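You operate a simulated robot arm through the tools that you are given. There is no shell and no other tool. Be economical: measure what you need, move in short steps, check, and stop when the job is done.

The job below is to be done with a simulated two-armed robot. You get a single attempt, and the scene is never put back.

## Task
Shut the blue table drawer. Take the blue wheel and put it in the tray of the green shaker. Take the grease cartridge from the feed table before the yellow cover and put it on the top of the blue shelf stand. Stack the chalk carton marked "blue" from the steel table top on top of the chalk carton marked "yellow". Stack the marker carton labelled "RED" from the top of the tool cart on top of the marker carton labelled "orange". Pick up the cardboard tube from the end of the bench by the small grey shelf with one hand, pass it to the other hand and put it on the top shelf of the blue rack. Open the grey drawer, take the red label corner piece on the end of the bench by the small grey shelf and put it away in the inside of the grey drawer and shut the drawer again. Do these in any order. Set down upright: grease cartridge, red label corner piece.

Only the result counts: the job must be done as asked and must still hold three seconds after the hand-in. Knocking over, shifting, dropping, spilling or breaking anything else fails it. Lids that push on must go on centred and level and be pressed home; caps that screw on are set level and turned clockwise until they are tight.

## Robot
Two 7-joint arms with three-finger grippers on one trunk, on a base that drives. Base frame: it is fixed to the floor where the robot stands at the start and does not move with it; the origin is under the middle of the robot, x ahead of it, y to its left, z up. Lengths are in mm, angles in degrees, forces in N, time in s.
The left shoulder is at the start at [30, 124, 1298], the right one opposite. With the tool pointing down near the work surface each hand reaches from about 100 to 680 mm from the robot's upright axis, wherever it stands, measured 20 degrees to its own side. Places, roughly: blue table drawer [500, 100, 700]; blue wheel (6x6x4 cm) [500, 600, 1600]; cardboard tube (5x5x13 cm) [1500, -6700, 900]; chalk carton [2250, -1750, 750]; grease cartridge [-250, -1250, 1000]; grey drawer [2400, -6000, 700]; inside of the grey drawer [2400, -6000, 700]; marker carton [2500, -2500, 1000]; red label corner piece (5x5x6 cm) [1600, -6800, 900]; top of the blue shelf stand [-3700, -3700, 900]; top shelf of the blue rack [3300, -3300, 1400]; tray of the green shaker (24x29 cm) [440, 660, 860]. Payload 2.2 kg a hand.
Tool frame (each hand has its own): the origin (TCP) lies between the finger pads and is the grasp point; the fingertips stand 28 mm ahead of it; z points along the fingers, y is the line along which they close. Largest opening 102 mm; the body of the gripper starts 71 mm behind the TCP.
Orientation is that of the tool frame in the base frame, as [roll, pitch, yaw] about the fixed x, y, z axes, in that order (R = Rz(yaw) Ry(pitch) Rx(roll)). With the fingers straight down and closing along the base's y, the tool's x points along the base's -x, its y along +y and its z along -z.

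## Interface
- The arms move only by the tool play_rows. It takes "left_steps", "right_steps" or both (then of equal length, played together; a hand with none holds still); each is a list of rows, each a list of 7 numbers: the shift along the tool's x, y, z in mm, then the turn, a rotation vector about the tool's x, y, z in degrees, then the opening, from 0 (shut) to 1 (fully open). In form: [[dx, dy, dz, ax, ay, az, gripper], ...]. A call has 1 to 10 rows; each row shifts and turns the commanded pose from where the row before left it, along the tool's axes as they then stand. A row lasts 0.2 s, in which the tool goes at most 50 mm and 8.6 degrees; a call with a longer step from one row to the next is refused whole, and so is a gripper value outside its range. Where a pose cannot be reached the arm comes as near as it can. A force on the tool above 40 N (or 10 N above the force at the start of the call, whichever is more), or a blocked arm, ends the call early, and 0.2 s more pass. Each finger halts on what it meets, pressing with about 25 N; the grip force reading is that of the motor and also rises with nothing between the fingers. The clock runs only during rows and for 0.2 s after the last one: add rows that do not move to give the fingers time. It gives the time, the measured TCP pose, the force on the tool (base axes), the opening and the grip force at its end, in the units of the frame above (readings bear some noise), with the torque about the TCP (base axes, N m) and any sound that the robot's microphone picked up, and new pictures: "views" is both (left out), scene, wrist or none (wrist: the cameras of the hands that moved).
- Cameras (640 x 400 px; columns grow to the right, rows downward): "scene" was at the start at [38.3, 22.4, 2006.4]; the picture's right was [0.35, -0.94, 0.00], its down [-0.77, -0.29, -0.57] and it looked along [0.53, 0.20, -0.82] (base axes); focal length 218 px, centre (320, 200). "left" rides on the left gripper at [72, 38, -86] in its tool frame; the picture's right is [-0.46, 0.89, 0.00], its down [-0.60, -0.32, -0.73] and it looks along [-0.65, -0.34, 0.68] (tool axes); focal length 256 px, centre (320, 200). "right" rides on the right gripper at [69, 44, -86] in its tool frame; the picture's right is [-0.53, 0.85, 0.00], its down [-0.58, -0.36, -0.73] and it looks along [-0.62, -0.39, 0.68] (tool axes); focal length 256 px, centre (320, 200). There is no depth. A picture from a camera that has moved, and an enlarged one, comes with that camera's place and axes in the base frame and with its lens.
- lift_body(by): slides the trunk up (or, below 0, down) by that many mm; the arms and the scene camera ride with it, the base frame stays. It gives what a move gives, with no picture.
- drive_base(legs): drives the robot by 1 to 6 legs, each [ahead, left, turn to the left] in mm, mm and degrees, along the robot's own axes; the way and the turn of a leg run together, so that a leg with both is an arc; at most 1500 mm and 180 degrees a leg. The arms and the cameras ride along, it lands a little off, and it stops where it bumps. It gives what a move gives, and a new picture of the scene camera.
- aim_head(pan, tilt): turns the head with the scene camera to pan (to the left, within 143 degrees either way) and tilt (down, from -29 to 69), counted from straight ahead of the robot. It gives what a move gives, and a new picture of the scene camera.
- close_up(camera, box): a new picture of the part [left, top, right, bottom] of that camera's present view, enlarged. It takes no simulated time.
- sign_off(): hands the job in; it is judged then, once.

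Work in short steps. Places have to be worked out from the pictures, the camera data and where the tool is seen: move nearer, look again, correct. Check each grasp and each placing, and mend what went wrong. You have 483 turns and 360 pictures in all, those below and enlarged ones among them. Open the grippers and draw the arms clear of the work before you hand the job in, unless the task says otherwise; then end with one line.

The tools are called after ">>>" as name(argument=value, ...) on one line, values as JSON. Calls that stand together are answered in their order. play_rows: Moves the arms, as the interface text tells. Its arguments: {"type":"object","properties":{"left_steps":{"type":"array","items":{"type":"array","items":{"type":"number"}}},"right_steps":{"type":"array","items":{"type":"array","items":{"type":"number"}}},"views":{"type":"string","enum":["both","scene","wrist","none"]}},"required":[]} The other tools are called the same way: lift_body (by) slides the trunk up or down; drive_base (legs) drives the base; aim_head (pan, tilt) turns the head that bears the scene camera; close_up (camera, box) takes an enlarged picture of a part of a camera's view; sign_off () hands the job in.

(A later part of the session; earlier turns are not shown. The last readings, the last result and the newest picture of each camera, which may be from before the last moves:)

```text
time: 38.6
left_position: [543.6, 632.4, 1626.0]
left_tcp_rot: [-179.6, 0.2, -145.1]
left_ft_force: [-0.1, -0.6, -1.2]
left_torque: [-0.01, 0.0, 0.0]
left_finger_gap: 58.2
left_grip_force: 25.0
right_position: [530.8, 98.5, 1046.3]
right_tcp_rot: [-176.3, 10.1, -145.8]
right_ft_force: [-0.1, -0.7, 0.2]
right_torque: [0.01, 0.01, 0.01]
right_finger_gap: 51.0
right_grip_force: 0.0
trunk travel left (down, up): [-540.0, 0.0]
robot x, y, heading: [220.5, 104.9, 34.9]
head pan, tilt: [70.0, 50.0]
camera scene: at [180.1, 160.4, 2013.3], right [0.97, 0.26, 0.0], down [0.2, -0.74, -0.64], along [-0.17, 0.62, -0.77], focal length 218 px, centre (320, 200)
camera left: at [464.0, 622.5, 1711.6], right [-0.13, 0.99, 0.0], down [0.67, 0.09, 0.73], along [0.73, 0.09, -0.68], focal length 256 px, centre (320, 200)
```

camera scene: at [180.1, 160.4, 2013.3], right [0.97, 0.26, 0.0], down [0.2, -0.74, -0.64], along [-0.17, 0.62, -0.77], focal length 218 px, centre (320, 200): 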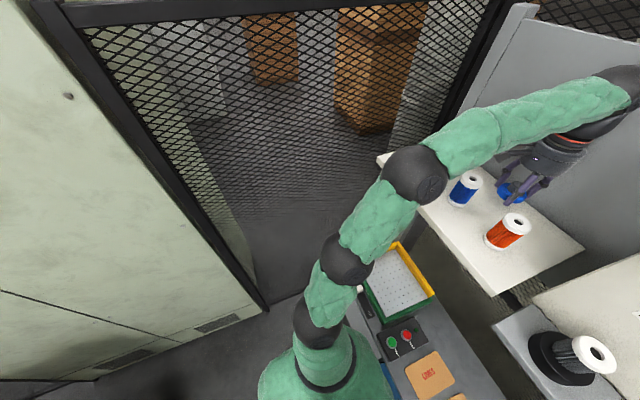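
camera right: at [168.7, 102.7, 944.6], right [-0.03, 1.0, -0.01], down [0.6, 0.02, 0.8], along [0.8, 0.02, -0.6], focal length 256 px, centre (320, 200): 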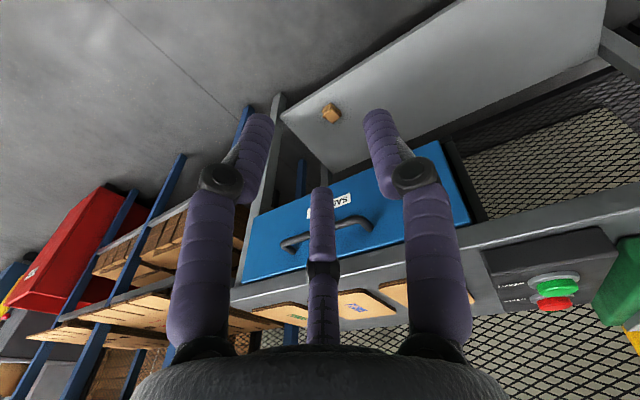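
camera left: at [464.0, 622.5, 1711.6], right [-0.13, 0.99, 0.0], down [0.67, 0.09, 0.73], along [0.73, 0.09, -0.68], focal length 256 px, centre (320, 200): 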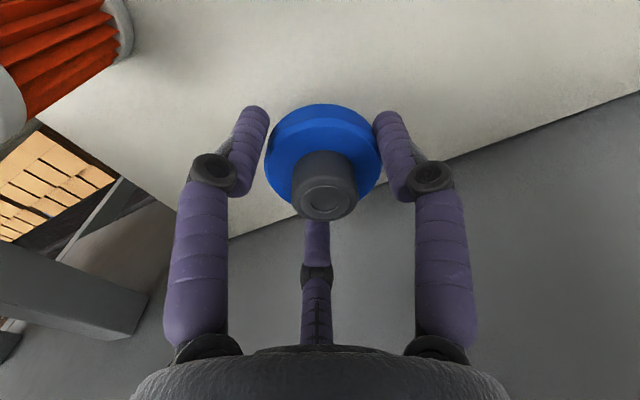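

The wheel is held. I raise it well above the filter tops.

>>> play_rows(left_steps=[[0, 0, -22, 0, 0, 0, 0.3], [0, 0, -22, 0, 0, 0, 0.3], [0, 0, -22, 0, 0, 0, 0.3], [0, 0, -22, 0, 0, 0, 0.3], [0, 0, 0, 0, 0, 0, 0.3]], views="none")

```text
time: 39.8
left_position: [542.5, 633.3, 1692.7]
left_tcp_rot: [-179.8, 0.2, -144.9]
left_ft_force: [0.0, -1.5, -1.7]
left_torque: [-0.01, -0.02, 0.02]
left_finger_gap: 57.8
left_grip_force: 24.6
left hand out of reach, approached as far as the arm can: row 4
right_position: [530.9, 96.9, 1045.7]
right_tcp_rot: [-176.1, 10.1, -145.9]
right_ft_force: [0.7, -0.1, -0.1]
right_torque: [0.01, 0.02, -0.02]
right_finger_gap: 51.0
right_grip_force: 0.0
trunk travel left (down, up): [-540.0, 0.0]
robot x, y, heading: [222.3, 106.6, 35.0]
head pan, tilt: [70.0, 50.0]
```

Reach-limited, so I come back slightly while rising for more clearance.

>>> play_rows(left_steps=[[10, -4, -15, 0, 0, 0, 0.3], [10, -4, -20, 0, 0, 0, 0.3], [12, -4, -25, 0, 0, 0, 0.3], [0, 0, 0, 0, 0, 0, 0.3]], views="wrist")

```text
time: 40.8
left_position: [522.3, 604.6, 1718.6]
left_tcp_rot: [-179.8, 0.3, -145.0]
left_ft_force: [0.2, -0.4, -1.7]
left_torque: [0.01, -0.02, -0.01]
left_finger_gap: 57.9
left_grip_force: 25.2
left hand out of reach, approached as far as the arm can: row 2, 3
right_position: [530.3, 98.4, 1046.4]
right_tcp_rot: [-176.2, 10.1, -145.7]
right_ft_force: [-0.7, 0.4, 0.0]
right_torque: [-0.03, 0.01, 0.01]
right_finger_gap: 51.1
right_grip_force: 0.1
trunk travel left (down, up): [-540.0, 0.0]
robot x, y, heading: [223.1, 104.8, 35.0]
head pan, tilt: [70.0, 50.0]
camera left: at [440.6, 595.0, 1804.6], right [-0.13, 0.99, 0.0], down [0.67, 0.09, 0.74], along [0.73, 0.09, -0.68], focal length 256 px, centre (320, 200)
```

left: 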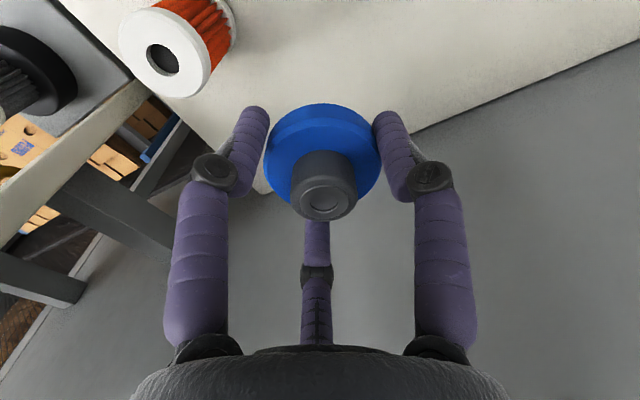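

The wheel clears the filters. I drive back 242 mm so the hand is out in front of the shelf.

>>> drive_base(legs=[[-242, 0, 0]])

>>> play_rows(left_steps=[[0, 4, 50, 0, 0, 0, 0.3], [0, 4, 49, 0, 0, 0, 0.3], [0, 4, 49, 0, 0, 0, 0.3], [0, 4, 49, 0, 0, 0, 0.3], [0, 4, 49, 0, 0, 0, 0.3], [0, 4, 49, 0, 0, 0, 0.3], [0, 4, 49, 0, 0, 0, 0.3], [0, 4, 49, 0, 0, 0, 0.3], [0, 4, 49, 0, 0, 0, 0.3], [0, 4, 49, 0, 0, 0, 0.3]], views="wrist")

```text
time: 42.6
left_position: [325.4, 469.0, 1718.6]
left_tcp_rot: [-179.6, 0.3, -145.1]
left_ft_force: [0.7, -0.5, -1.6]
left_torque: [-0.01, 0.01, 0.02]
left_finger_gap: 57.6
left_grip_force: 24.8
right_position: [335.0, -38.2, 1045.9]
right_tcp_rot: [-176.2, 10.0, -145.8]
right_ft_force: [-0.2, -0.1, -0.8]
right_torque: [-0.01, 0.0, -0.01]
right_finger_gap: 51.0
right_grip_force: 0.0
trunk travel left (down, up): [-540.0, 0.0]
robot x, y, heading: [29.9, -31.9, 34.9]
head pan, tilt: [70.0, 50.0]
camera scene: at [-15.2, 24.4, 2013.3], right [0.97, 0.26, 0.0], down [0.2, -0.74, -0.64], along [-0.17, 0.62, -0.77], focal length 218 px, centre (320, 200)
```

scene: 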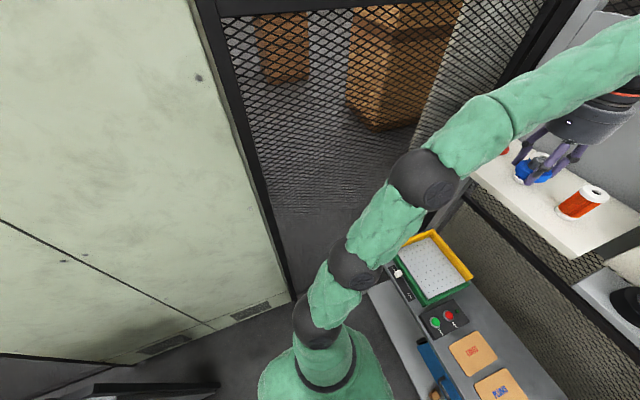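

```text
refused: row 1 steps farther than a row can; nothing moved
```

Hand is at n≈535, ahead of the shelf front. I lower it with legal step sizes.

>>> play_rows(left_steps=[[0, 4, 49, 0, 0, 0, 0.3], [0, 4, 49, 0, 0, 0, 0.3], [0, 4, 49, 0, 0, 0, 0.3], [0, 4, 49, 0, 0, 0, 0.3], [0, 4, 49, 0, 0, 0, 0.3], [0, 4, 49, 0, 0, 0, 0.3], [0, 4, 49, 0, 0, 0, 0.3], [0, 4, 49, 0, 0, 0, 0.3], [0, 4, 49, 0, 0, 0, 0.3], [0, 4, 49, 0, 0, 0, 0.3]], views="none")

>>> play_rows(left_steps=[[0, 4, 49, 0, 0, 0, 0.3], [0, 4, 49, 0, 0, 0, 0.3], [0, 4, 49, 0, 0, 0, 0.3], [0, 4, 49, 0, 0, 0, 0.3], [0, 4, 35, 0, 0, 0, 0.3], [0, 4, 0, 0, 0, 0, 0.3]], views="both")

```text
time: 44.8
left_position: [306.2, 501.6, 1229.0]
left_tcp_rot: [-179.7, 0.2, -145.0]
left_ft_force: [0.4, 0.7, -0.9]
left_torque: [-0.04, 0.02, -0.02]
left_finger_gap: 57.7
left_grip_force: 25.3
right_position: [335.2, -37.7, 1046.5]
right_tcp_rot: [-176.2, 10.1, -145.7]
right_ft_force: [0.7, -0.5, -0.2]
right_torque: [-0.02, 0.0, 0.0]
right_finger_gap: 50.8
right_grip_force: 0.0
trunk travel left (down, up): [-540.0, 0.0]
robot x, y, heading: [27.6, -29.0, 35.1]
head pan, tilt: [70.0, 50.0]
```

```text
time: 46.2
left_position: [292.6, 518.8, 997.4]
left_tcp_rot: [-179.7, 0.2, -145.1]
left_ft_force: [-0.5, -0.9, -1.0]
left_torque: [0.0, 0.0, -0.04]
left_finger_gap: 57.4
left_grip_force: 24.2
right_position: [334.8, -37.6, 1046.2]
right_tcp_rot: [-176.1, 10.1, -145.9]
right_ft_force: [0.3, 0.8, 0.6]
right_torque: [0.01, -0.01, 0.04]
right_finger_gap: 51.1
right_grip_force: 0.1
trunk travel left (down, up): [-540.0, 0.0]
robot x, y, heading: [26.6, -31.9, 34.9]
head pan, tilt: [70.0, 50.0]
camera scene: at [-16.3, 23.6, 2013.4], right [0.97, 0.26, 0.0], down [0.2, -0.74, -0.64], along [-0.17, 0.62, -0.77], focal length 218 px, centre (320, 200)
camera left: at [212.0, 508.5, 1082.9], right [-0.13, 0.99, 0.0], down [0.67, 0.09, 0.74], along [0.73, 0.09, -0.68], focal length 256 px, centre (320, 200)
```

scene: 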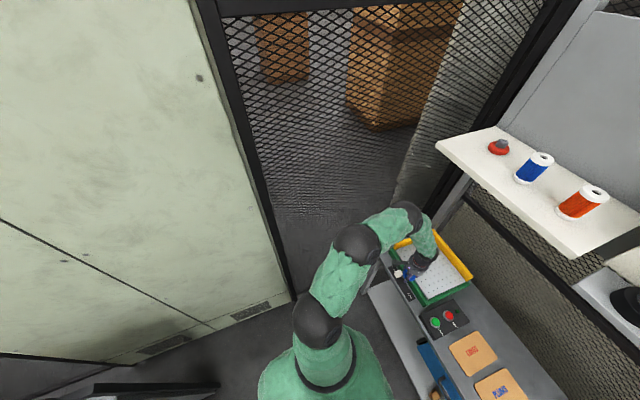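
left: 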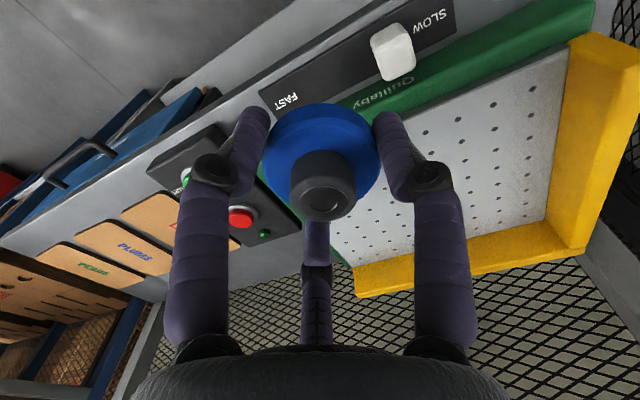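

The tray centre works out at about (443, 652), 178 mm ahead and 20 mm left of the wheel. I drive forward under the shelf at this height.

>>> drive_base(legs=[[175, 18, 0]])

>>> play_rows(left_steps=[[0, 0, 0, 0, 0, 0, 0.3]], views="wrist")

```text
time: 47.7
left_position: [422.3, 632.2, 997.6]
left_tcp_rot: [-179.7, 0.3, -145.0]
left_ft_force: [-0.4, -0.1, -1.7]
left_torque: [0.03, 0.0, 0.01]
left_finger_gap: 57.2
left_grip_force: 25.5
right_position: [464.6, 75.2, 1045.6]
right_tcp_rot: [-176.2, 10.1, -145.7]
right_ft_force: [0.9, 0.8, -0.1]
right_torque: [0.01, 0.01, -0.02]
right_finger_gap: 51.3
right_grip_force: 0.1
trunk travel left (down, up): [-540.0, 0.0]
robot x, y, heading: [160.5, 82.0, 35.1]
head pan, tilt: [70.0, 50.0]
camera scene: at [114.1, 137.0, 2013.3], right [0.97, 0.26, 0.0], down [0.2, -0.74, -0.64], along [-0.17, 0.62, -0.77], focal length 218 px, centre (320, 200)
```

scene: 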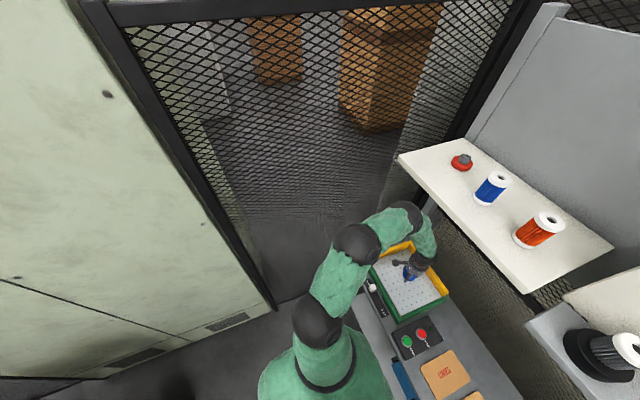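

```text
time: 48.1
left_position: [420.6, 630.5, 998.3]
left_tcp_rot: [-179.7, 0.3, -145.0]
left_ft_force: [-0.2, -0.1, -1.0]
left_torque: [0.02, -0.02, 0.01]
left_finger_gap: 56.8
left_grip_force: 25.2
right_position: [463.7, 75.9, 1045.9]
right_tcp_rot: [-176.3, 10.3, -145.7]
right_ft_force: [-0.4, -0.9, 0.2]
right_torque: [0.0, 0.0, 0.01]
right_finger_gap: 50.8
right_grip_force: 0.0
trunk travel left (down, up): [-540.0, 0.0]
robot x, y, heading: [156.9, 83.3, 35.0]
head pan, tilt: [70.0, 50.0]
camera left: at [339.9, 620.6, 1083.7], right [-0.13, 0.99, 0.0], down [0.67, 0.09, 0.74], along [0.73, 0.09, -0.68], focal length 256 px, centre (320, 200)
```

left: 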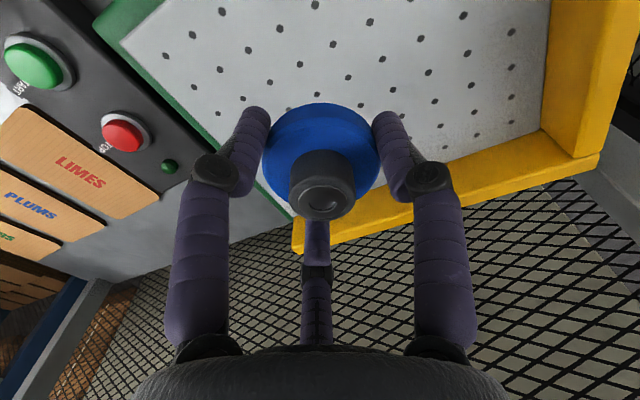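

The spot below is well inside the tray. I lower 80 mm, then small steps until contact.

>>> play_rows(left_steps=[[0, 0, 25, 0, 0, 0, 0.3], [0, 0, 25, 0, 0, 0, 0.3], [0, 0, 25, 0, 0, 0, 0.3], [0, 0, 5, 0, 0, 0, 0.3], [0, 0, 4, 0, 0, 0, 0.3], [0, 0, 4, 0, 0, 0, 0.3]], views="wrist")

```text
time: 49.5
left_position: [423.7, 633.1, 909.2]
left_tcp_rot: [-179.8, 0.2, -144.9]
left_ft_force: [-0.3, 0.7, -0.6]
left_torque: [0.01, -0.01, 0.0]
left_finger_gap: 56.9
left_grip_force: 25.3
right_position: [464.8, 74.7, 1046.1]
right_tcp_rot: [-176.2, 10.1, -145.6]
right_ft_force: [1.1, -0.8, 1.1]
right_torque: [-0.02, -0.03, 0.03]
right_finger_gap: 50.9
right_grip_force: 0.2
trunk travel left (down, up): [-540.0, 0.0]
robot x, y, heading: [156.0, 82.1, 35.1]
head pan, tilt: [70.0, 50.0]
camera left: at [341.8, 622.0, 994.8], right [-0.13, 0.99, 0.0], down [0.67, 0.09, 0.73], along [0.73, 0.09, -0.68], focal length 256 px, centre (320, 200)
```

left: 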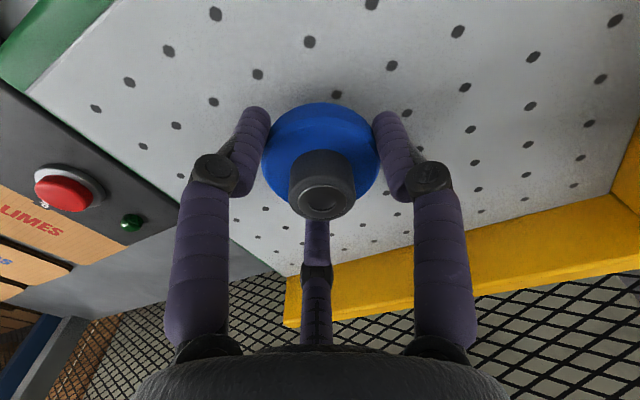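

Almost down. I continue in 3 mm steps and watch the force.

>>> play_rows(left_steps=[[0, 0, 3, 0, 0, 0, 0.3], [0, 0, 3, 0, 0, 0, 0.3], [0, 0, 3, 0, 0, 0, 0.3], [0, 0, 3, 0, 0, 0, 0.3]], views="none")

>>> play_rows(left_steps=[[0, 0, 3, 0, 0, 0, 0.3], [0, 0, 3, 0, 0, 0, 0.3], [0, 0, 3, 0, 0, 0, 0.3]], views="wrist")

```text
time: 50.5
left_position: [422.0, 631.3, 896.5]
left_tcp_rot: [-179.7, 0.2, -144.9]
left_ft_force: [-0.3, 0.4, -1.7]
left_torque: [0.01, 0.0, 0.0]
left_finger_gap: 57.0
left_grip_force: 25.0
right_position: [465.9, 76.5, 1046.0]
right_tcp_rot: [-176.1, 10.1, -145.8]
right_ft_force: [-0.7, 0.0, -0.5]
right_torque: [0.0, 0.02, -0.03]
right_finger_gap: 50.9
right_grip_force: 0.0
trunk travel left (down, up): [-540.0, 0.0]
robot x, y, heading: [154.3, 83.8, 35.0]
head pan, tilt: [70.0, 50.0]
```

```text
time: 51.3
left_position: [421.3, 631.6, 888.1]
left_tcp_rot: [-179.6, 0.2, -144.8]
left_ft_force: [-0.1, -0.8, -1.2]
left_torque: [0.01, 0.0, 0.0]
left_finger_gap: 57.2
left_grip_force: 25.1
right_position: [465.6, 76.5, 1045.7]
right_tcp_rot: [-176.2, 10.0, -145.7]
right_ft_force: [0.5, 0.0, 0.1]
right_torque: [-0.01, 0.0, 0.01]
right_finger_gap: 50.8
right_grip_force: 0.0
trunk travel left (down, up): [-540.0, 0.0]
robot x, y, heading: [157.8, 83.1, 35.0]
head pan, tilt: [70.0, 50.0]
camera left: at [341.9, 621.3, 974.0], right [-0.13, 0.99, 0.0], down [0.67, 0.09, 0.73], along [0.73, 0.09, -0.68], focal length 256 px, centre (320, 200)
```

left: 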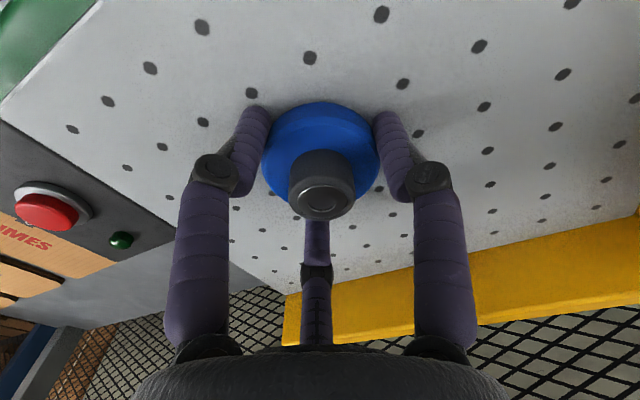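

Still no contact; a few more 3 mm steps.

>>> play_rows(left_steps=[[0, 0, 3, 0, 0, 0, 0.3], [0, 0, 3, 0, 0, 0, 0.3], [0, 0, 3, 0, 0, 0, 0.3], [0, 0, 3, 0, 0, 0, 0.3]], views="none")

>>> play_rows(left_steps=[[0, 0, 3, 0, 0, 0, 0.3], [0, 0, 3, 0, 0, 0, 0.3]], views="wrist")

```text
time: 51.9
left_position: [423.5, 632.3, 887.7]
left_tcp_rot: [-179.8, 0.2, -145.0]
left_ft_force: [-7.8, -11.1, 29.0]
left_torque: [-0.79, 0.76, 0.18]
left_finger_gap: 56.9
left_grip_force: 24.8
right_position: [463.6, 73.9, 1046.4]
right_tcp_rot: [-176.3, 10.3, -145.7]
right_ft_force: [-0.6, 0.2, -0.1]
right_torque: [0.01, 0.02, 0.02]
right_finger_gap: 51.0
right_grip_force: 0.1
trunk travel left (down, up): [-540.0, 0.0]
robot x, y, heading: [157.9, 82.4, 35.0]
head pan, tilt: [70.0, 50.0]
stopped in row 3 (left hand): the force on the tool passed its limit at 45 N (the readings are from after the stop); the commanded pose is now the measured one
```

```text
time: 52.2
left_position: [421.5, 631.6, 886.9]
left_tcp_rot: [-180.0, 0.1, -145.0]
left_ft_force: [-7.3, -12.1, 31.7]
left_torque: [-0.79, 0.8, 0.15]
left_finger_gap: 57.2
left_grip_force: 25.5
right_position: [463.3, 73.8, 1046.7]
right_tcp_rot: [-176.3, 10.2, -145.6]
right_ft_force: [1.3, 0.6, -0.4]
right_torque: [0.0, 0.02, 0.0]
right_finger_gap: 51.0
right_grip_force: 0.1
trunk travel left (down, up): [-540.0, 0.0]
robot x, y, heading: [157.5, 79.8, 35.1]
head pan, tilt: [70.0, 50.0]
stopped in row 1 (left hand): the force on the tool passed its limit at 46 N (the readings are from after the stop); the commanded pose is now the measured one
camera left: at [342.5, 621.3, 973.9], right [-0.13, 0.99, 0.0], down [0.68, 0.09, 0.73], along [0.73, 0.09, -0.68], focal length 256 px, centre (320, 200)
```

left: 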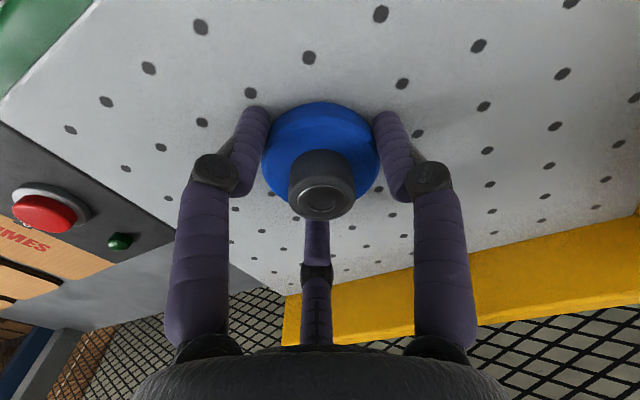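

The wheel is on the tray floor. I ease 1 mm, open and rise.

>>> play_rows(left_steps=[[0, 0, -1, 0, 0, 0, 0.3], [0, 0, 0, 0, 0, 0, 0.6], [0, 0, 0, 0, 0, 0, 1], [0, 0, -5, 0, 0, 0, 1], [0, 0, -20, 0, 0, 0, 1], [0, 0, -30, 0, 0, 0, 1], [0, 0, -30, 0, 0, 0, 1]], views="wrist")

```text
time: 53.8
left_position: [422.8, 634.2, 969.4]
left_tcp_rot: [-179.8, 0.1, -144.9]
left_ft_force: [0.5, 0.1, 0.3]
left_torque: [0.04, -0.05, 0.04]
left_finger_gap: 101.8
left_grip_force: 0.0
right_position: [465.0, 74.5, 1045.1]
right_tcp_rot: [-176.3, 10.2, -145.7]
right_ft_force: [0.0, -0.3, -0.7]
right_torque: [0.0, 0.0, 0.02]
right_finger_gap: 50.9
right_grip_force: 0.1
trunk travel left (down, up): [-540.0, 0.0]
robot x, y, heading: [158.1, 82.8, 35.0]
head pan, tilt: [70.0, 50.0]
camera left: at [342.2, 623.6, 1055.6], right [-0.13, 0.99, 0.0], down [0.67, 0.09, 0.73], along [0.73, 0.09, -0.68], focal length 256 px, centre (320, 200)
```

left: 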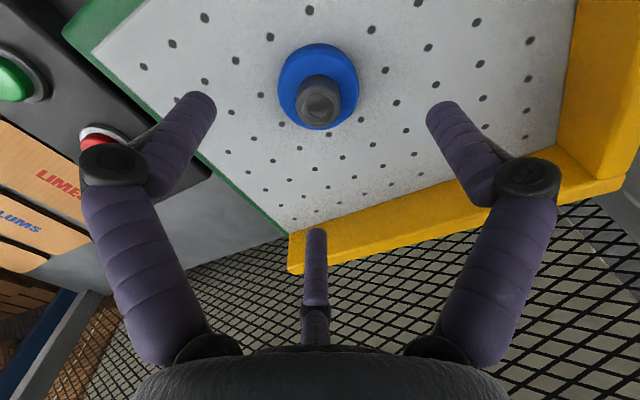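

The wheel sits in the tray. I back away and look round toward the grease cartridge.

>>> drive_base(legs=[[-400, 0, 0]])

>>> play_rows(left_steps=[[45, 0, -10, 0, 0, 0, 1], [45, 0, -10, 0, 0, 0, 1], [45, 0, -10, 0, 0, 0, 1], [45, 0, -10, 0, 0, 0, 1], [45, 0, -10, 0, 0, 0, 1]], views="none")

>>> aim_head(pan=-100, tilt=35)

```text
time: 56.3
left_position: [101.8, 404.7, 969.2]
left_tcp_rot: [-179.8, 0.2, -145.5]
left_ft_force: [0.1, 1.5, -0.3]
left_torque: [0.03, 0.0, 0.0]
left_finger_gap: 102.0
left_grip_force: 0.1
right_position: [138.4, -154.7, 1046.7]
right_tcp_rot: [-176.2, 10.0, -146.2]
right_ft_force: [-0.7, -0.3, -0.1]
right_torque: [0.05, 0.0, -0.02]
right_finger_gap: 50.9
right_grip_force: 0.0
trunk travel left (down, up): [-540.0, 0.0]
robot x, y, heading: [-169.8, -145.6, 34.4]
head pan, tilt: [70.0, 50.0]
camera scene: at [-212.8, -90.0, 2013.3], right [0.97, 0.25, 0.0], down [0.19, -0.74, -0.64], along [-0.16, 0.62, -0.77], focal length 218 px, centre (320, 200)
```

scene: 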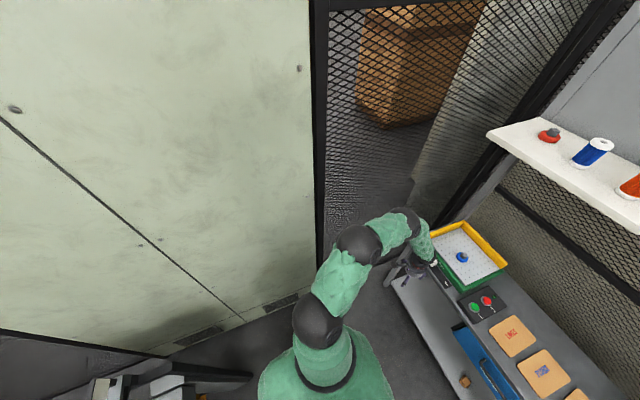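

```text
time: 57.5
left_position: [-87.0, 278.1, 1018.9]
left_tcp_rot: [-179.9, 0.3, -145.6]
left_ft_force: [-0.6, -1.2, -0.2]
left_torque: [0.07, -0.01, 0.01]
left_finger_gap: 102.1
left_grip_force: 0.0
right_position: [135.9, -155.9, 1047.0]
right_tcp_rot: [-176.4, 10.3, -146.3]
right_ft_force: [-0.8, -0.3, 1.1]
right_torque: [0.03, -0.01, 0.0]
right_finger_gap: 51.0
right_grip_force: 0.1
trunk travel left (down, up): [-540.0, 0.0]
robot x, y, heading: [-172.2, -144.0, 34.5]
head pan, tilt: [70.0, 50.0]
```

```text
time: 60.1
left_position: [-84.8, 278.7, 1018.2]
left_tcp_rot: [-179.9, 0.2, -145.5]
left_ft_force: [0.4, -0.4, 0.2]
left_torque: [-0.03, 0.01, 0.0]
left_finger_gap: 102.0
left_grip_force: 0.1
right_position: [137.7, -155.0, 1046.7]
right_tcp_rot: [-176.3, 10.2, -146.4]
right_ft_force: [1.6, -0.1, -0.1]
right_torque: [0.01, -0.01, -0.02]
right_finger_gap: 51.2
right_grip_force: 0.0
trunk travel left (down, up): [-540.0, 0.0]
robot x, y, heading: [-171.2, -143.0, 34.4]
head pan, tilt: [-100.0, 35.0]
camera scene: at [-157.1, -244.8, 2035.1], right [-0.91, -0.41, 0.0], down [-0.24, 0.52, -0.82], along [0.34, -0.75, -0.57], focal length 218 px, centre (320, 200)
```

scene: 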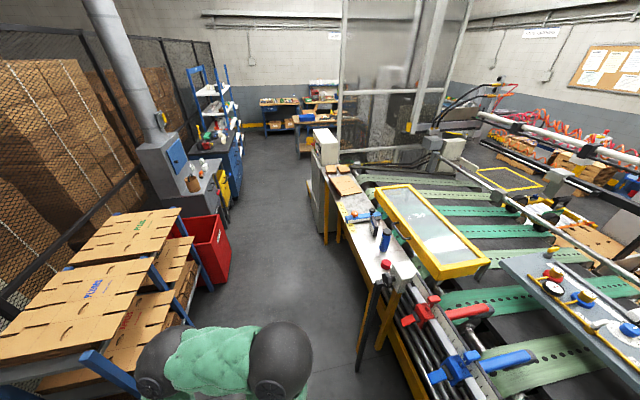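

I see the feed table with items in front of the yellow cover. I enlarge it.

>>> close_up(camera="scene", box=[310, 150, 500, 330])

```text
2.22 times, centred on (405, 240) of scene
camera zoom: at [-157.1, -244.8, 2035.1], right [-0.91, -0.41, 0.0], down [-0.24, 0.52, -0.82], along [0.34, -0.75, -0.57], focal length 484 px, centre (131, 111)
```

zoom: 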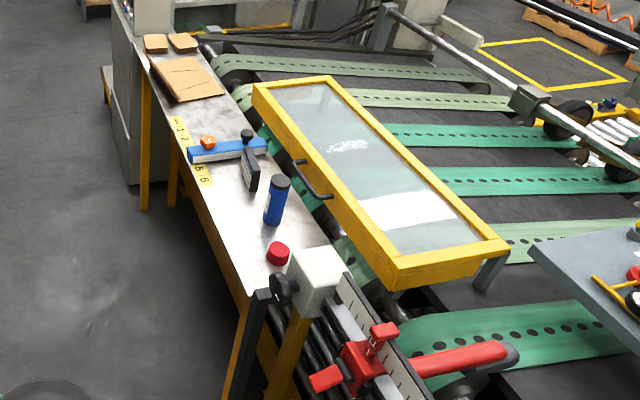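

The blue cartridge with a black cap stands near (-125, -1320) on the table, which runs at about -54°. I raise both hands, strafe over, and turn to face the table from the aisle.

>>> play_rows(left_steps=[[0, 0, -50, 0, 0, 0, 1], [0, 0, -50, 0, 0, 0, 1], [0, 0, -50, 0, 0, 0, 1], [0, 0, -50, 0, 0, 0, 1]], right_steps=[[0, 0, -50, -4, -2.5, 0, 1], [0, 0, -50, 0, -2.5, 0, 1], [0, 0, -50, 0, -2.5, 0, 1], [0, 0, -50, 0, -2.5, 0, 1]], views="none")

>>> drive_base(legs=[[-80, -960, 0], [0, 0, -90]])

```text
time: 61.3
left_position: [-83.7, 280.1, 1218.8]
left_tcp_rot: [-179.9, 0.2, -145.5]
left_ft_force: [-0.2, 0.7, -0.3]
left_torque: [-0.03, 0.03, 0.0]
left_finger_gap: 102.4
left_grip_force: 0.0
right_position: [133.3, -170.0, 1257.4]
right_tcp_rot: [-179.1, 24.1, -147.3]
right_ft_force: [0.4, 0.5, -0.9]
right_torque: [0.0, 0.0, 0.01]
right_finger_gap: 101.7
right_grip_force: 0.0
right hand out of reach, approached as far as the arm can: row 4
trunk travel left (down, up): [-540.0, 0.0]
robot x, y, heading: [-167.1, -146.0, 34.6]
head pan, tilt: [-100.0, 35.0]
stopped in row 4 (right hand): the arm was blocked; the commanded pose is now the measured one
```

```text
time: 70.1
left_position: [721.9, -1081.0, 1219.6]
left_tcp_rot: [-179.8, 0.1, 123.5]
left_ft_force: [-0.4, 0.0, -0.7]
left_torque: [0.01, -0.01, -0.01]
left_finger_gap: 102.0
left_grip_force: 0.0
right_position: [268.7, -1289.3, 1257.5]
right_tcp_rot: [-179.2, 24.2, 121.8]
right_ft_force: [-0.4, -0.1, 0.4]
right_torque: [0.0, 0.03, 0.0]
right_finger_gap: 102.0
right_grip_force: 0.1
trunk travel left (down, up): [-540.0, 0.0]
robot x, y, heading: [300.0, -990.7, -56.6]
head pan, tilt: [-100.0, 35.0]
camera scene: at [203.7, -1000.6, 2035.1], right [-0.4, 0.92, 0.0], down [0.53, 0.23, -0.82], along [-0.75, -0.33, -0.57], focal length 218 px, centre (320, 200)
```

scene: 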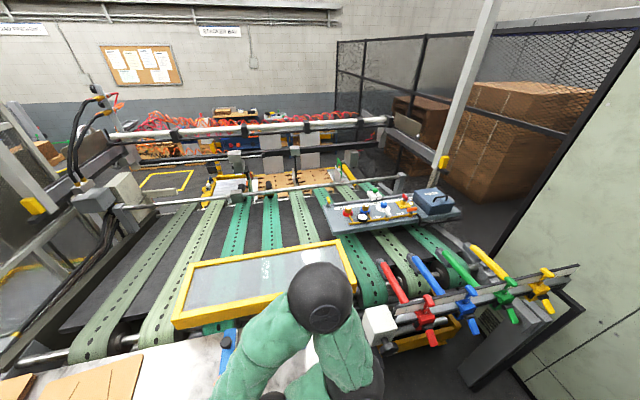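

I turn the rest of the way to face the table, level the right hand, and look down ahead.

>>> drive_base(legs=[[0, 0, -87]])

>>> play_rows(right_steps=[[0, 0, 0, 0, 8, 0, 1], [0, 0, 0, 0, 8, 0, 1], [0, 0, 0, 0, 8, 0, 1]], views="none")

>>> aim_head(pan=0, tilt=50)

```text
time: 74.2
left_position: [233.0, -1413.4, 1220.0]
left_tcp_rot: [-179.8, 0.2, 36.9]
left_ft_force: [-0.4, 0.4, 0.5]
left_torque: [-0.01, -0.01, 0.01]
left_finger_gap: 102.0
left_grip_force: 0.1
right_position: [-3.2, -973.9, 1256.9]
right_tcp_rot: [-179.2, 24.2, 35.3]
right_ft_force: [-0.7, -0.1, 0.7]
right_torque: [0.02, 0.02, -0.01]
right_finger_gap: 102.1
right_grip_force: 0.0
trunk travel left (down, up): [-540.0, 0.0]
robot x, y, heading: [302.9, -986.5, -143.0]
head pan, tilt: [-100.0, 35.0]
camera scene: at [285.0, -894.0, 2035.1], right [0.89, 0.45, 0.0], down [0.26, -0.51, -0.82], along [-0.37, 0.73, -0.57], focal length 218 px, centre (320, 200)
```

scene: 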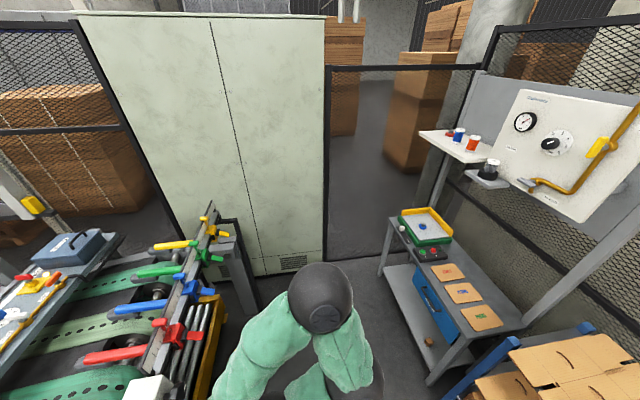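

```text
time: 75.0
left_position: [231.9, -1415.0, 1218.2]
left_tcp_rot: [-179.8, 0.2, 36.9]
left_ft_force: [0.2, -0.2, -0.1]
left_torque: [0.03, -0.04, 0.02]
left_finger_gap: 102.0
left_grip_force: 0.0
right_position: [-4.2, -973.9, 1256.2]
right_tcp_rot: [-179.3, 0.0, 34.8]
right_ft_force: [0.6, -0.3, -1.1]
right_torque: [-0.02, -0.02, 0.01]
right_finger_gap: 102.1
right_grip_force: 0.1
trunk travel left (down, up): [-540.0, 0.0]
robot x, y, heading: [300.2, -987.2, -143.0]
head pan, tilt: [-100.0, 35.0]
```

```text
time: 76.8
left_position: [231.9, -1414.5, 1219.9]
left_tcp_rot: [-179.8, 0.2, 36.9]
left_ft_force: [0.3, 0.3, -0.5]
left_torque: [0.0, 0.0, 0.03]
left_finger_gap: 102.1
left_grip_force: 0.0
right_position: [-4.7, -973.1, 1257.6]
right_tcp_rot: [-179.2, 0.2, 34.8]
right_ft_force: [0.2, -0.8, 1.2]
right_torque: [0.03, -0.03, -0.02]
right_finger_gap: 102.0
right_grip_force: 0.1
trunk travel left (down, up): [-540.0, 0.0]
robot x, y, heading: [299.2, -988.5, -142.9]
head pan, tilt: [0.0, 50.0]
camera scene: at [263.3, -1018.7, 2013.3], right [-0.6, 0.8, 0.0], down [0.61, 0.46, -0.64], along [-0.51, -0.39, -0.77], focal length 218 px, centre (320, 200)
```

scene: 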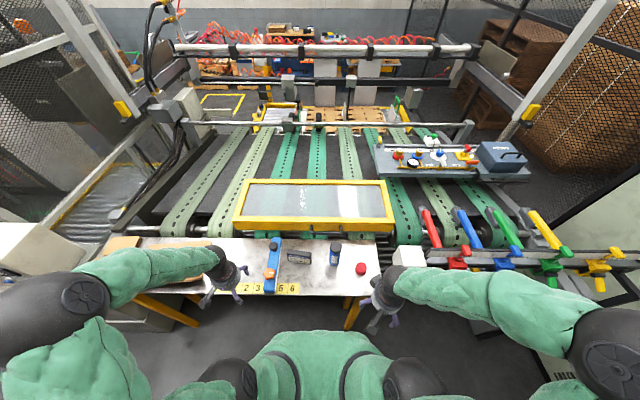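

>>> close_up(camera="scene", box=[230, 220, 430, 345])

```text
3.20 times, centred on (330, 282) of scene
camera zoom: at [263.3, -1018.7, 2013.3], right [-0.6, 0.8, 0.0], down [0.61, 0.46, -0.64], along [-0.51, -0.39, -0.77], focal length 697 px, centre (288, -64)
```

zoom: 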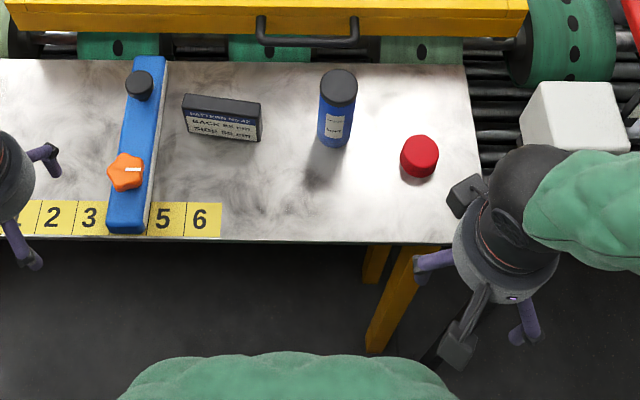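

The cartridge stands at roughly (-140, -1240), with its top near z=1150. I bring the right hand above it at the present height and look with the wrist camera.

>>> play_rows(right_steps=[[-37.6, 20.3, 0, 0, 0, 0, 1], [-37.6, 20.3, 0, 0, 0, 0, 1], [-37.6, 20.3, 0, 0, 0, 0, 1], [-37.6, 20.3, 0, 0, 0, 0, 1], [-37.6, 20.3, 0, 0, 0, 0, 1], [-37.6, 20.3, 0, 0, 0, 0, 1], [-20, 20.3, 0, 0, 0, 0, 1]], views="both")

```text
time: 78.4
left_position: [232.4, -1415.6, 1220.0]
left_tcp_rot: [-179.7, 0.1, 36.9]
left_ft_force: [0.5, -0.3, 0.4]
left_torque: [-0.01, -0.02, -0.02]
left_finger_gap: 102.1
left_grip_force: 0.1
right_position: [-125.8, -1231.0, 1257.3]
right_tcp_rot: [-179.2, 0.2, 34.8]
right_ft_force: [0.0, 0.0, -0.4]
right_torque: [0.05, -0.01, 0.01]
right_finger_gap: 101.8
right_grip_force: 0.0
trunk travel left (down, up): [-540.0, 0.0]
robot x, y, heading: [300.4, -985.2, -143.4]
head pan, tilt: [0.0, 50.0]
camera scene: at [263.2, -1020.4, 2013.3], right [-0.6, 0.8, 0.0], down [0.61, 0.46, -0.64], along [-0.51, -0.39, -0.77], focal length 218 px, centre (320, 200)
camera right: at [-41.8, -1229.0, 1343.1], right [0.04, -1.0, -0.01], down [-0.67, -0.04, 0.74], along [-0.74, -0.03, -0.67], focal length 256 px, centre (320, 200)
```

scene: 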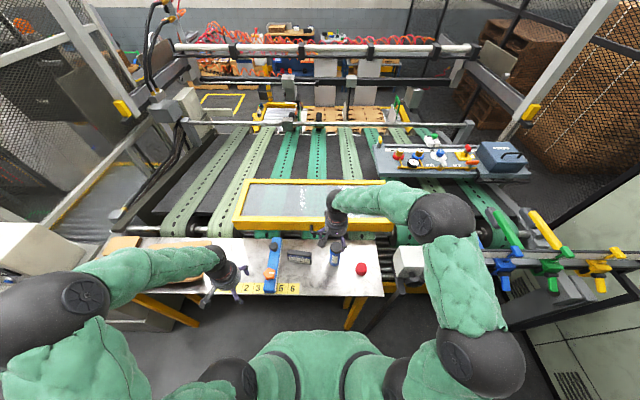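
right: 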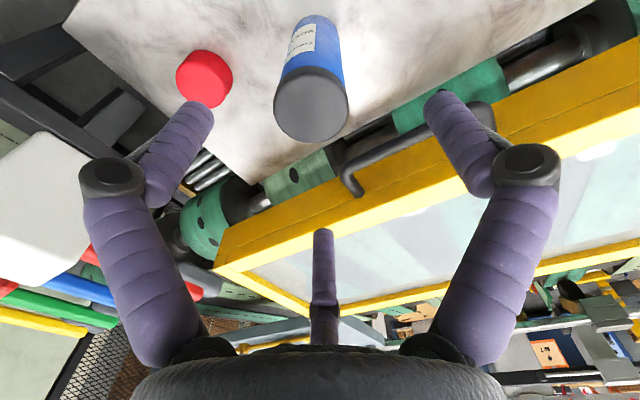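

The cartridge top is near z≈1180, nearly centred under the tool. I nudge 6 mm and descend to about z=1135.

>>> play_rows(right_steps=[[3, -5, 30, 0, 0, 0, 1], [0, 0, 30, 0, 0, 0, 1], [0, 0, 30, 0, 0, 0, 1], [0, 0, 20, 0, 0, 0, 1], [0, 0, 12, 0, 0, 0, 1]], views="both")

```text
time: 79.6
left_position: [233.1, -1414.3, 1218.9]
left_tcp_rot: [-179.8, 0.2, 36.9]
left_ft_force: [0.1, -0.7, -0.4]
left_torque: [0.0, 0.01, -0.01]
left_finger_gap: 102.1
left_grip_force: 0.1
right_position: [-126.0, -1224.7, 1132.7]
right_tcp_rot: [-179.2, 0.2, 34.8]
right_ft_force: [0.0, 0.3, 0.7]
right_torque: [0.0, 0.02, -0.01]
right_finger_gap: 101.8
right_grip_force: 0.0
trunk travel left (down, up): [-540.0, 0.0]
robot x, y, heading: [301.7, -985.6, -143.3]
head pan, tilt: [0.0, 50.0]
camera scene: at [263.3, -1019.0, 2013.3], right [-0.6, 0.8, 0.0], down [0.61, 0.46, -0.64], along [-0.51, -0.39, -0.77], focal length 218 px, centre (320, 200)
camera right: at [-43.6, -1221.3, 1219.5], right [0.04, -1.0, -0.01], down [-0.67, -0.04, 0.74], along [-0.74, -0.03, -0.67], focal length 256 px, centre (320, 200)
```

scene: 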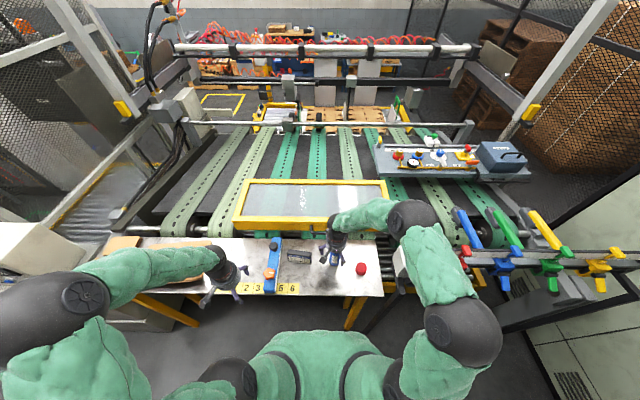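
right: 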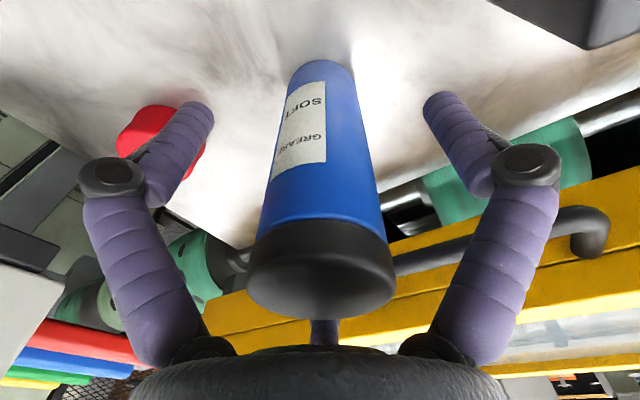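

It reads "SOFT GREASE" and is centred. I close on it and lift a little.

>>> play_rows(right_steps=[[0, 0, 0, 0, 0, 0, 0.3], [0, 0, 0, 0, 0, 0, 0.3], [0, 0, 0, 0, 0, 0, 0.3], [0, 0, 0, 0, 0, 0, 0.3], [0, 0, -10, 0, 0, 0, 0.3], [0, 0, -20, 0, 0, 0, 0.3], [0, 0, -40, 0, 0, 0, 0.3]], views="wrist")

```text
time: 81.2
left_position: [233.1, -1413.4, 1219.8]
left_tcp_rot: [-179.8, 0.2, 36.9]
left_ft_force: [-0.8, -0.4, -0.3]
left_torque: [-0.04, -0.01, 0.0]
left_finger_gap: 102.0
left_grip_force: 0.0
right_position: [-122.7, -1225.1, 1202.2]
right_tcp_rot: [-179.1, 0.1, 34.9]
right_ft_force: [0.7, 0.9, -4.3]
right_torque: [-0.01, 0.01, 0.02]
right_finger_gap: 50.1
right_grip_force: 24.6
trunk travel left (down, up): [-540.0, 0.0]
robot x, y, heading: [298.4, -986.6, -143.2]
head pan, tilt: [0.0, 50.0]
camera right: at [-41.0, -1221.5, 1289.2], right [0.05, -1.0, -0.01], down [-0.67, -0.04, 0.74], along [-0.74, -0.03, -0.68], focal length 256 px, centre (320, 200)
```

right: 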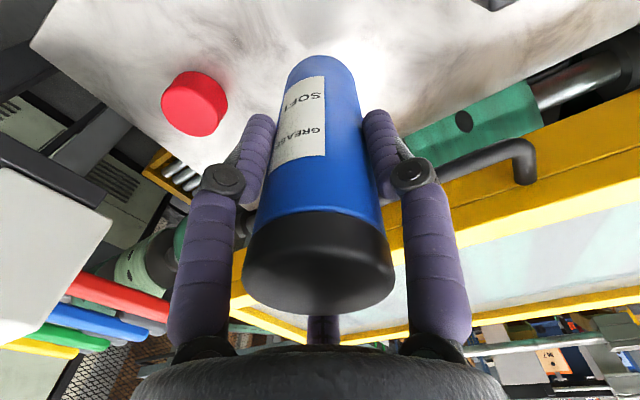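

Cartridge held. I lift and tuck it, then survey the route to the blue shelf stand.

>>> play_rows(right_steps=[[0, 0, -45, 0, 0, 0, 0.3], [0, 0, -45, 0, 0, 0, 0.3], [40, 0, -10, 0, 0, 0, 0.3], [40, 0, 0, 0, 0, 0, 0.3], [40, 0, 0, 0, 0, 0, 0.3], [40, 0, 0, 0, 0, 0, 0.3], [40, 0, 0, 0, 0, 0, 0.3]], views="none")

>>> aim_head(pan=0, tilt=15)

>>> aim_head(pan=80, tilt=20)

```text
time: 82.8
left_position: [233.6, -1413.7, 1221.3]
left_tcp_rot: [-179.7, 0.2, 36.9]
left_ft_force: [0.2, 0.6, 0.2]
left_torque: [-0.04, 0.01, 0.01]
left_finger_gap: 102.2
left_grip_force: 0.1
right_position: [38.6, -1111.0, 1303.7]
right_tcp_rot: [-179.3, 0.2, 34.8]
right_ft_force: [-0.4, 1.0, -4.8]
right_torque: [-0.02, -0.02, 0.01]
right_finger_gap: 49.9
right_grip_force: 24.7
trunk travel left (down, up): [-540.0, 0.0]
robot x, y, heading: [299.6, -988.3, -142.8]
head pan, tilt: [0.0, 50.0]
```

```text
time: 83.8
left_position: [233.1, -1413.5, 1219.9]
left_tcp_rot: [-179.9, 0.2, 36.9]
left_ft_force: [0.0, -0.8, 0.4]
left_torque: [-0.01, -0.01, -0.01]
left_finger_gap: 101.8
left_grip_force: 0.0
right_position: [38.0, -1110.5, 1303.6]
right_tcp_rot: [-179.3, 0.3, 34.8]
right_ft_force: [-1.4, -0.4, -3.9]
right_torque: [0.02, 0.0, 0.0]
right_finger_gap: 50.0
right_grip_force: 25.1
trunk travel left (down, up): [-540.0, 0.0]
robot x, y, heading: [300.4, -987.7, -142.8]
head pan, tilt: [0.0, 15.0]
camera scene: at [250.4, -1028.5, 2067.0], right [-0.6, 0.8, 0.0], down [0.21, 0.16, -0.97], along [-0.77, -0.58, -0.26], focal length 218 px, centre (320, 200)
```

scene: 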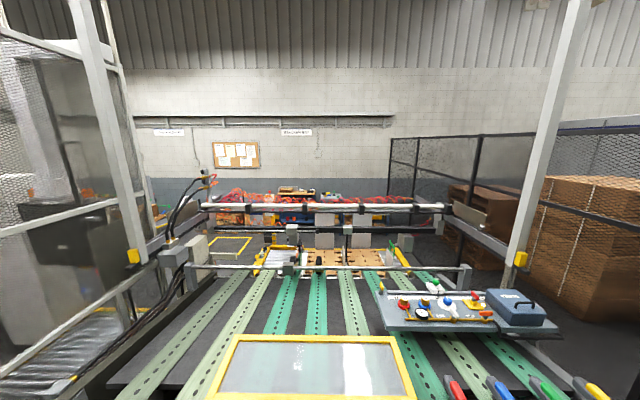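

```text
time: 85.3
left_position: [232.1, -1414.7, 1219.3]
left_tcp_rot: [-179.8, 0.2, 37.0]
left_ft_force: [-1.0, -0.3, -0.8]
left_torque: [0.03, 0.0, -0.02]
left_finger_gap: 102.0
left_grip_force: 0.1
right_position: [38.4, -1111.6, 1304.3]
right_tcp_rot: [-179.2, 0.2, 34.8]
right_ft_force: [0.3, -0.8, -4.9]
right_torque: [0.01, 0.02, -0.01]
right_finger_gap: 50.0
right_grip_force: 24.8
trunk travel left (down, up): [-540.0, 0.0]
robot x, y, heading: [303.1, -987.6, -143.2]
head pan, tilt: [80.0, 20.0]
camera scene: at [366.8, -1055.8, 2058.9], right [-0.89, -0.45, 0.0], down [-0.15, 0.31, -0.94], along [0.43, -0.84, -0.34], focal length 218 px, centre (320, 200)
```

scene: 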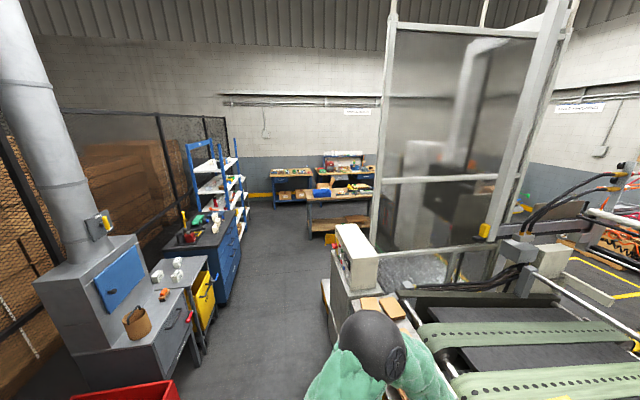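

The aisle runs along -54° past the machine, and the stand lies beyond it to the right. I turn to face down the aisle and drive along its middle.

>>> drive_base(legs=[[0, 0, 89], [800, 300, 0], [1000, 0, 0]])

>>> aim_head(pan=-40, tilt=15)

```text
time: 98.4
left_position: [2069.6, -2257.5, 1219.0]
left_tcp_rot: [-179.8, 0.3, 128.8]
left_ft_force: [-0.2, 0.3, 0.7]
left_torque: [0.0, 0.04, 0.03]
left_finger_gap: 102.0
left_grip_force: 0.0
right_position: [1774.0, -2461.8, 1303.5]
right_tcp_rot: [-179.2, 0.2, 126.7]
right_ft_force: [-1.5, 0.2, -4.4]
right_torque: [-0.01, 0.01, 0.01]
right_finger_gap: 50.0
right_grip_force: 25.0
trunk travel left (down, up): [-540.0, 0.0]
robot x, y, heading: [1641.5, -2207.9, -51.2]
head pan, tilt: [80.0, 20.0]
camera scene: at [1705.3, -2139.3, 2058.9], right [0.48, -0.88, 0.0], down [-0.3, -0.16, -0.94], along [0.82, 0.45, -0.34], focal length 218 px, centre (320, 200)
```

scene: 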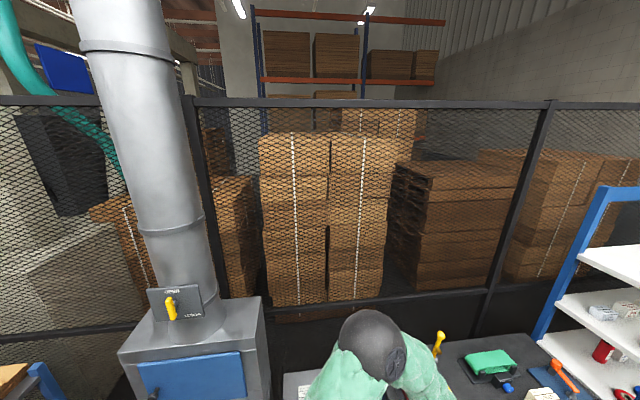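

```text
time: 100.4
left_position: [2070.7, -2258.8, 1219.3]
left_tcp_rot: [-179.8, 0.3, 128.9]
left_ft_force: [-0.2, -0.8, 0.2]
left_torque: [-0.02, -0.02, 0.0]
left_finger_gap: 102.2
left_grip_force: 0.0
right_position: [1773.7, -2463.2, 1303.9]
right_tcp_rot: [-179.3, 0.2, 126.6]
right_ft_force: [0.4, 0.1, -4.5]
right_torque: [0.02, -0.01, 0.01]
right_finger_gap: 49.9
right_grip_force: 24.7
trunk travel left (down, up): [-540.0, 0.0]
robot x, y, heading: [1639.1, -2205.5, -51.4]
head pan, tilt: [-40.0, 15.0]
camera scene: at [1621.8, -2277.6, 2067.0], right [-1.0, 0.02, 0.0], down [0.01, 0.26, -0.97], along [-0.02, -0.97, -0.26], focal length 218 px, centre (320, 200)
```

scene: 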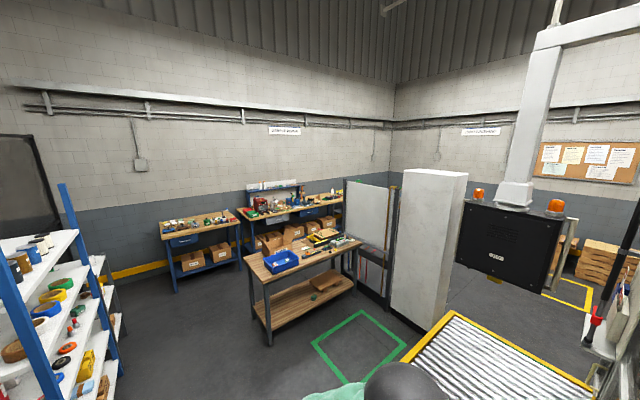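

I head further toward the south floor area, between machine and rack, to see the gaps to the right.

>>> drive_base(legs=[[1172, -606, 0]])

>>> aim_head(pan=-100, tilt=20)

```text
time: 107.0
left_position: [2311.8, -3561.6, 1219.3]
left_tcp_rot: [-179.7, 0.2, 127.2]
left_ft_force: [1.1, -0.2, 0.1]
left_torque: [0.0, 0.0, 0.0]
left_finger_gap: 101.9
left_grip_force: 0.2
right_position: [2009.2, -3758.1, 1304.0]
right_tcp_rot: [-179.2, 0.2, 125.0]
right_ft_force: [0.3, 0.0, -4.5]
right_torque: [-0.01, -0.03, -0.02]
right_finger_gap: 50.1
right_grip_force: 25.5
trunk travel left (down, up): [-540.0, 0.0]
robot x, y, heading: [1887.8, -3498.4, -52.8]
head pan, tilt: [-40.0, 15.0]
camera scene: at [1862.6, -3569.3, 2067.0], right [-1.0, 0.05, 0.0], down [0.01, 0.26, -0.97], along [-0.05, -0.96, -0.26], focal length 218 px, centre (320, 200)
```

scene: 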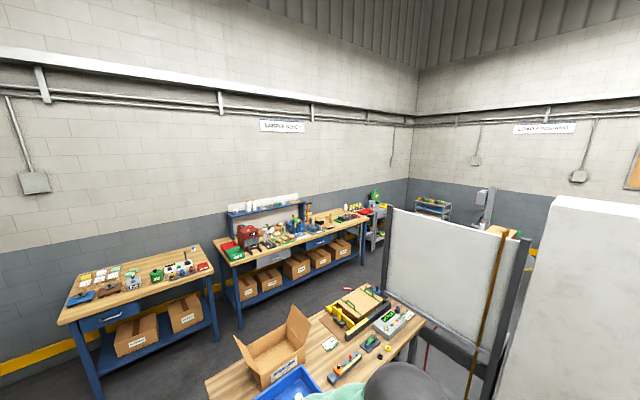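

```text
time: 108.3
left_position: [2310.5, -3562.0, 1220.1]
left_tcp_rot: [-179.8, 0.1, 127.2]
left_ft_force: [-0.2, -0.2, -0.3]
left_torque: [-0.01, -0.01, 0.0]
left_finger_gap: 101.9
left_grip_force: 0.0
right_position: [2008.3, -3758.6, 1303.9]
right_tcp_rot: [-179.3, 0.2, 125.1]
right_ft_force: [-1.0, -0.6, -4.4]
right_torque: [-0.02, 0.01, 0.01]
right_finger_gap: 50.0
right_grip_force: 24.9
trunk travel left (down, up): [-540.0, 0.0]
robot x, y, heading: [1885.5, -3499.9, -52.8]
head pan, tilt: [-100.0, 20.0]
camera scene: at [1784.4, -3518.8, 2058.9], right [-0.46, 0.89, 0.0], down [0.3, 0.16, -0.94], along [-0.84, -0.43, -0.34], focal length 218 px, centre (320, 200)
```

scene: 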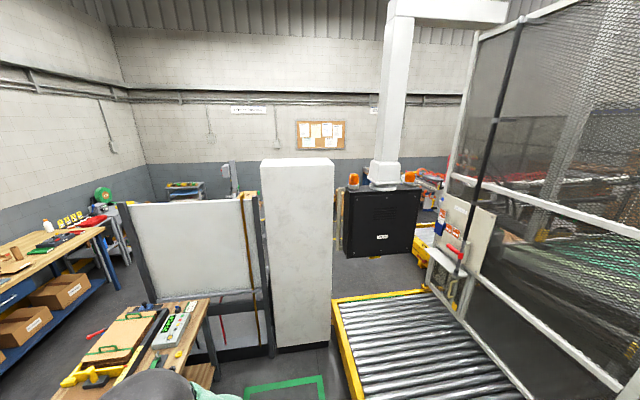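

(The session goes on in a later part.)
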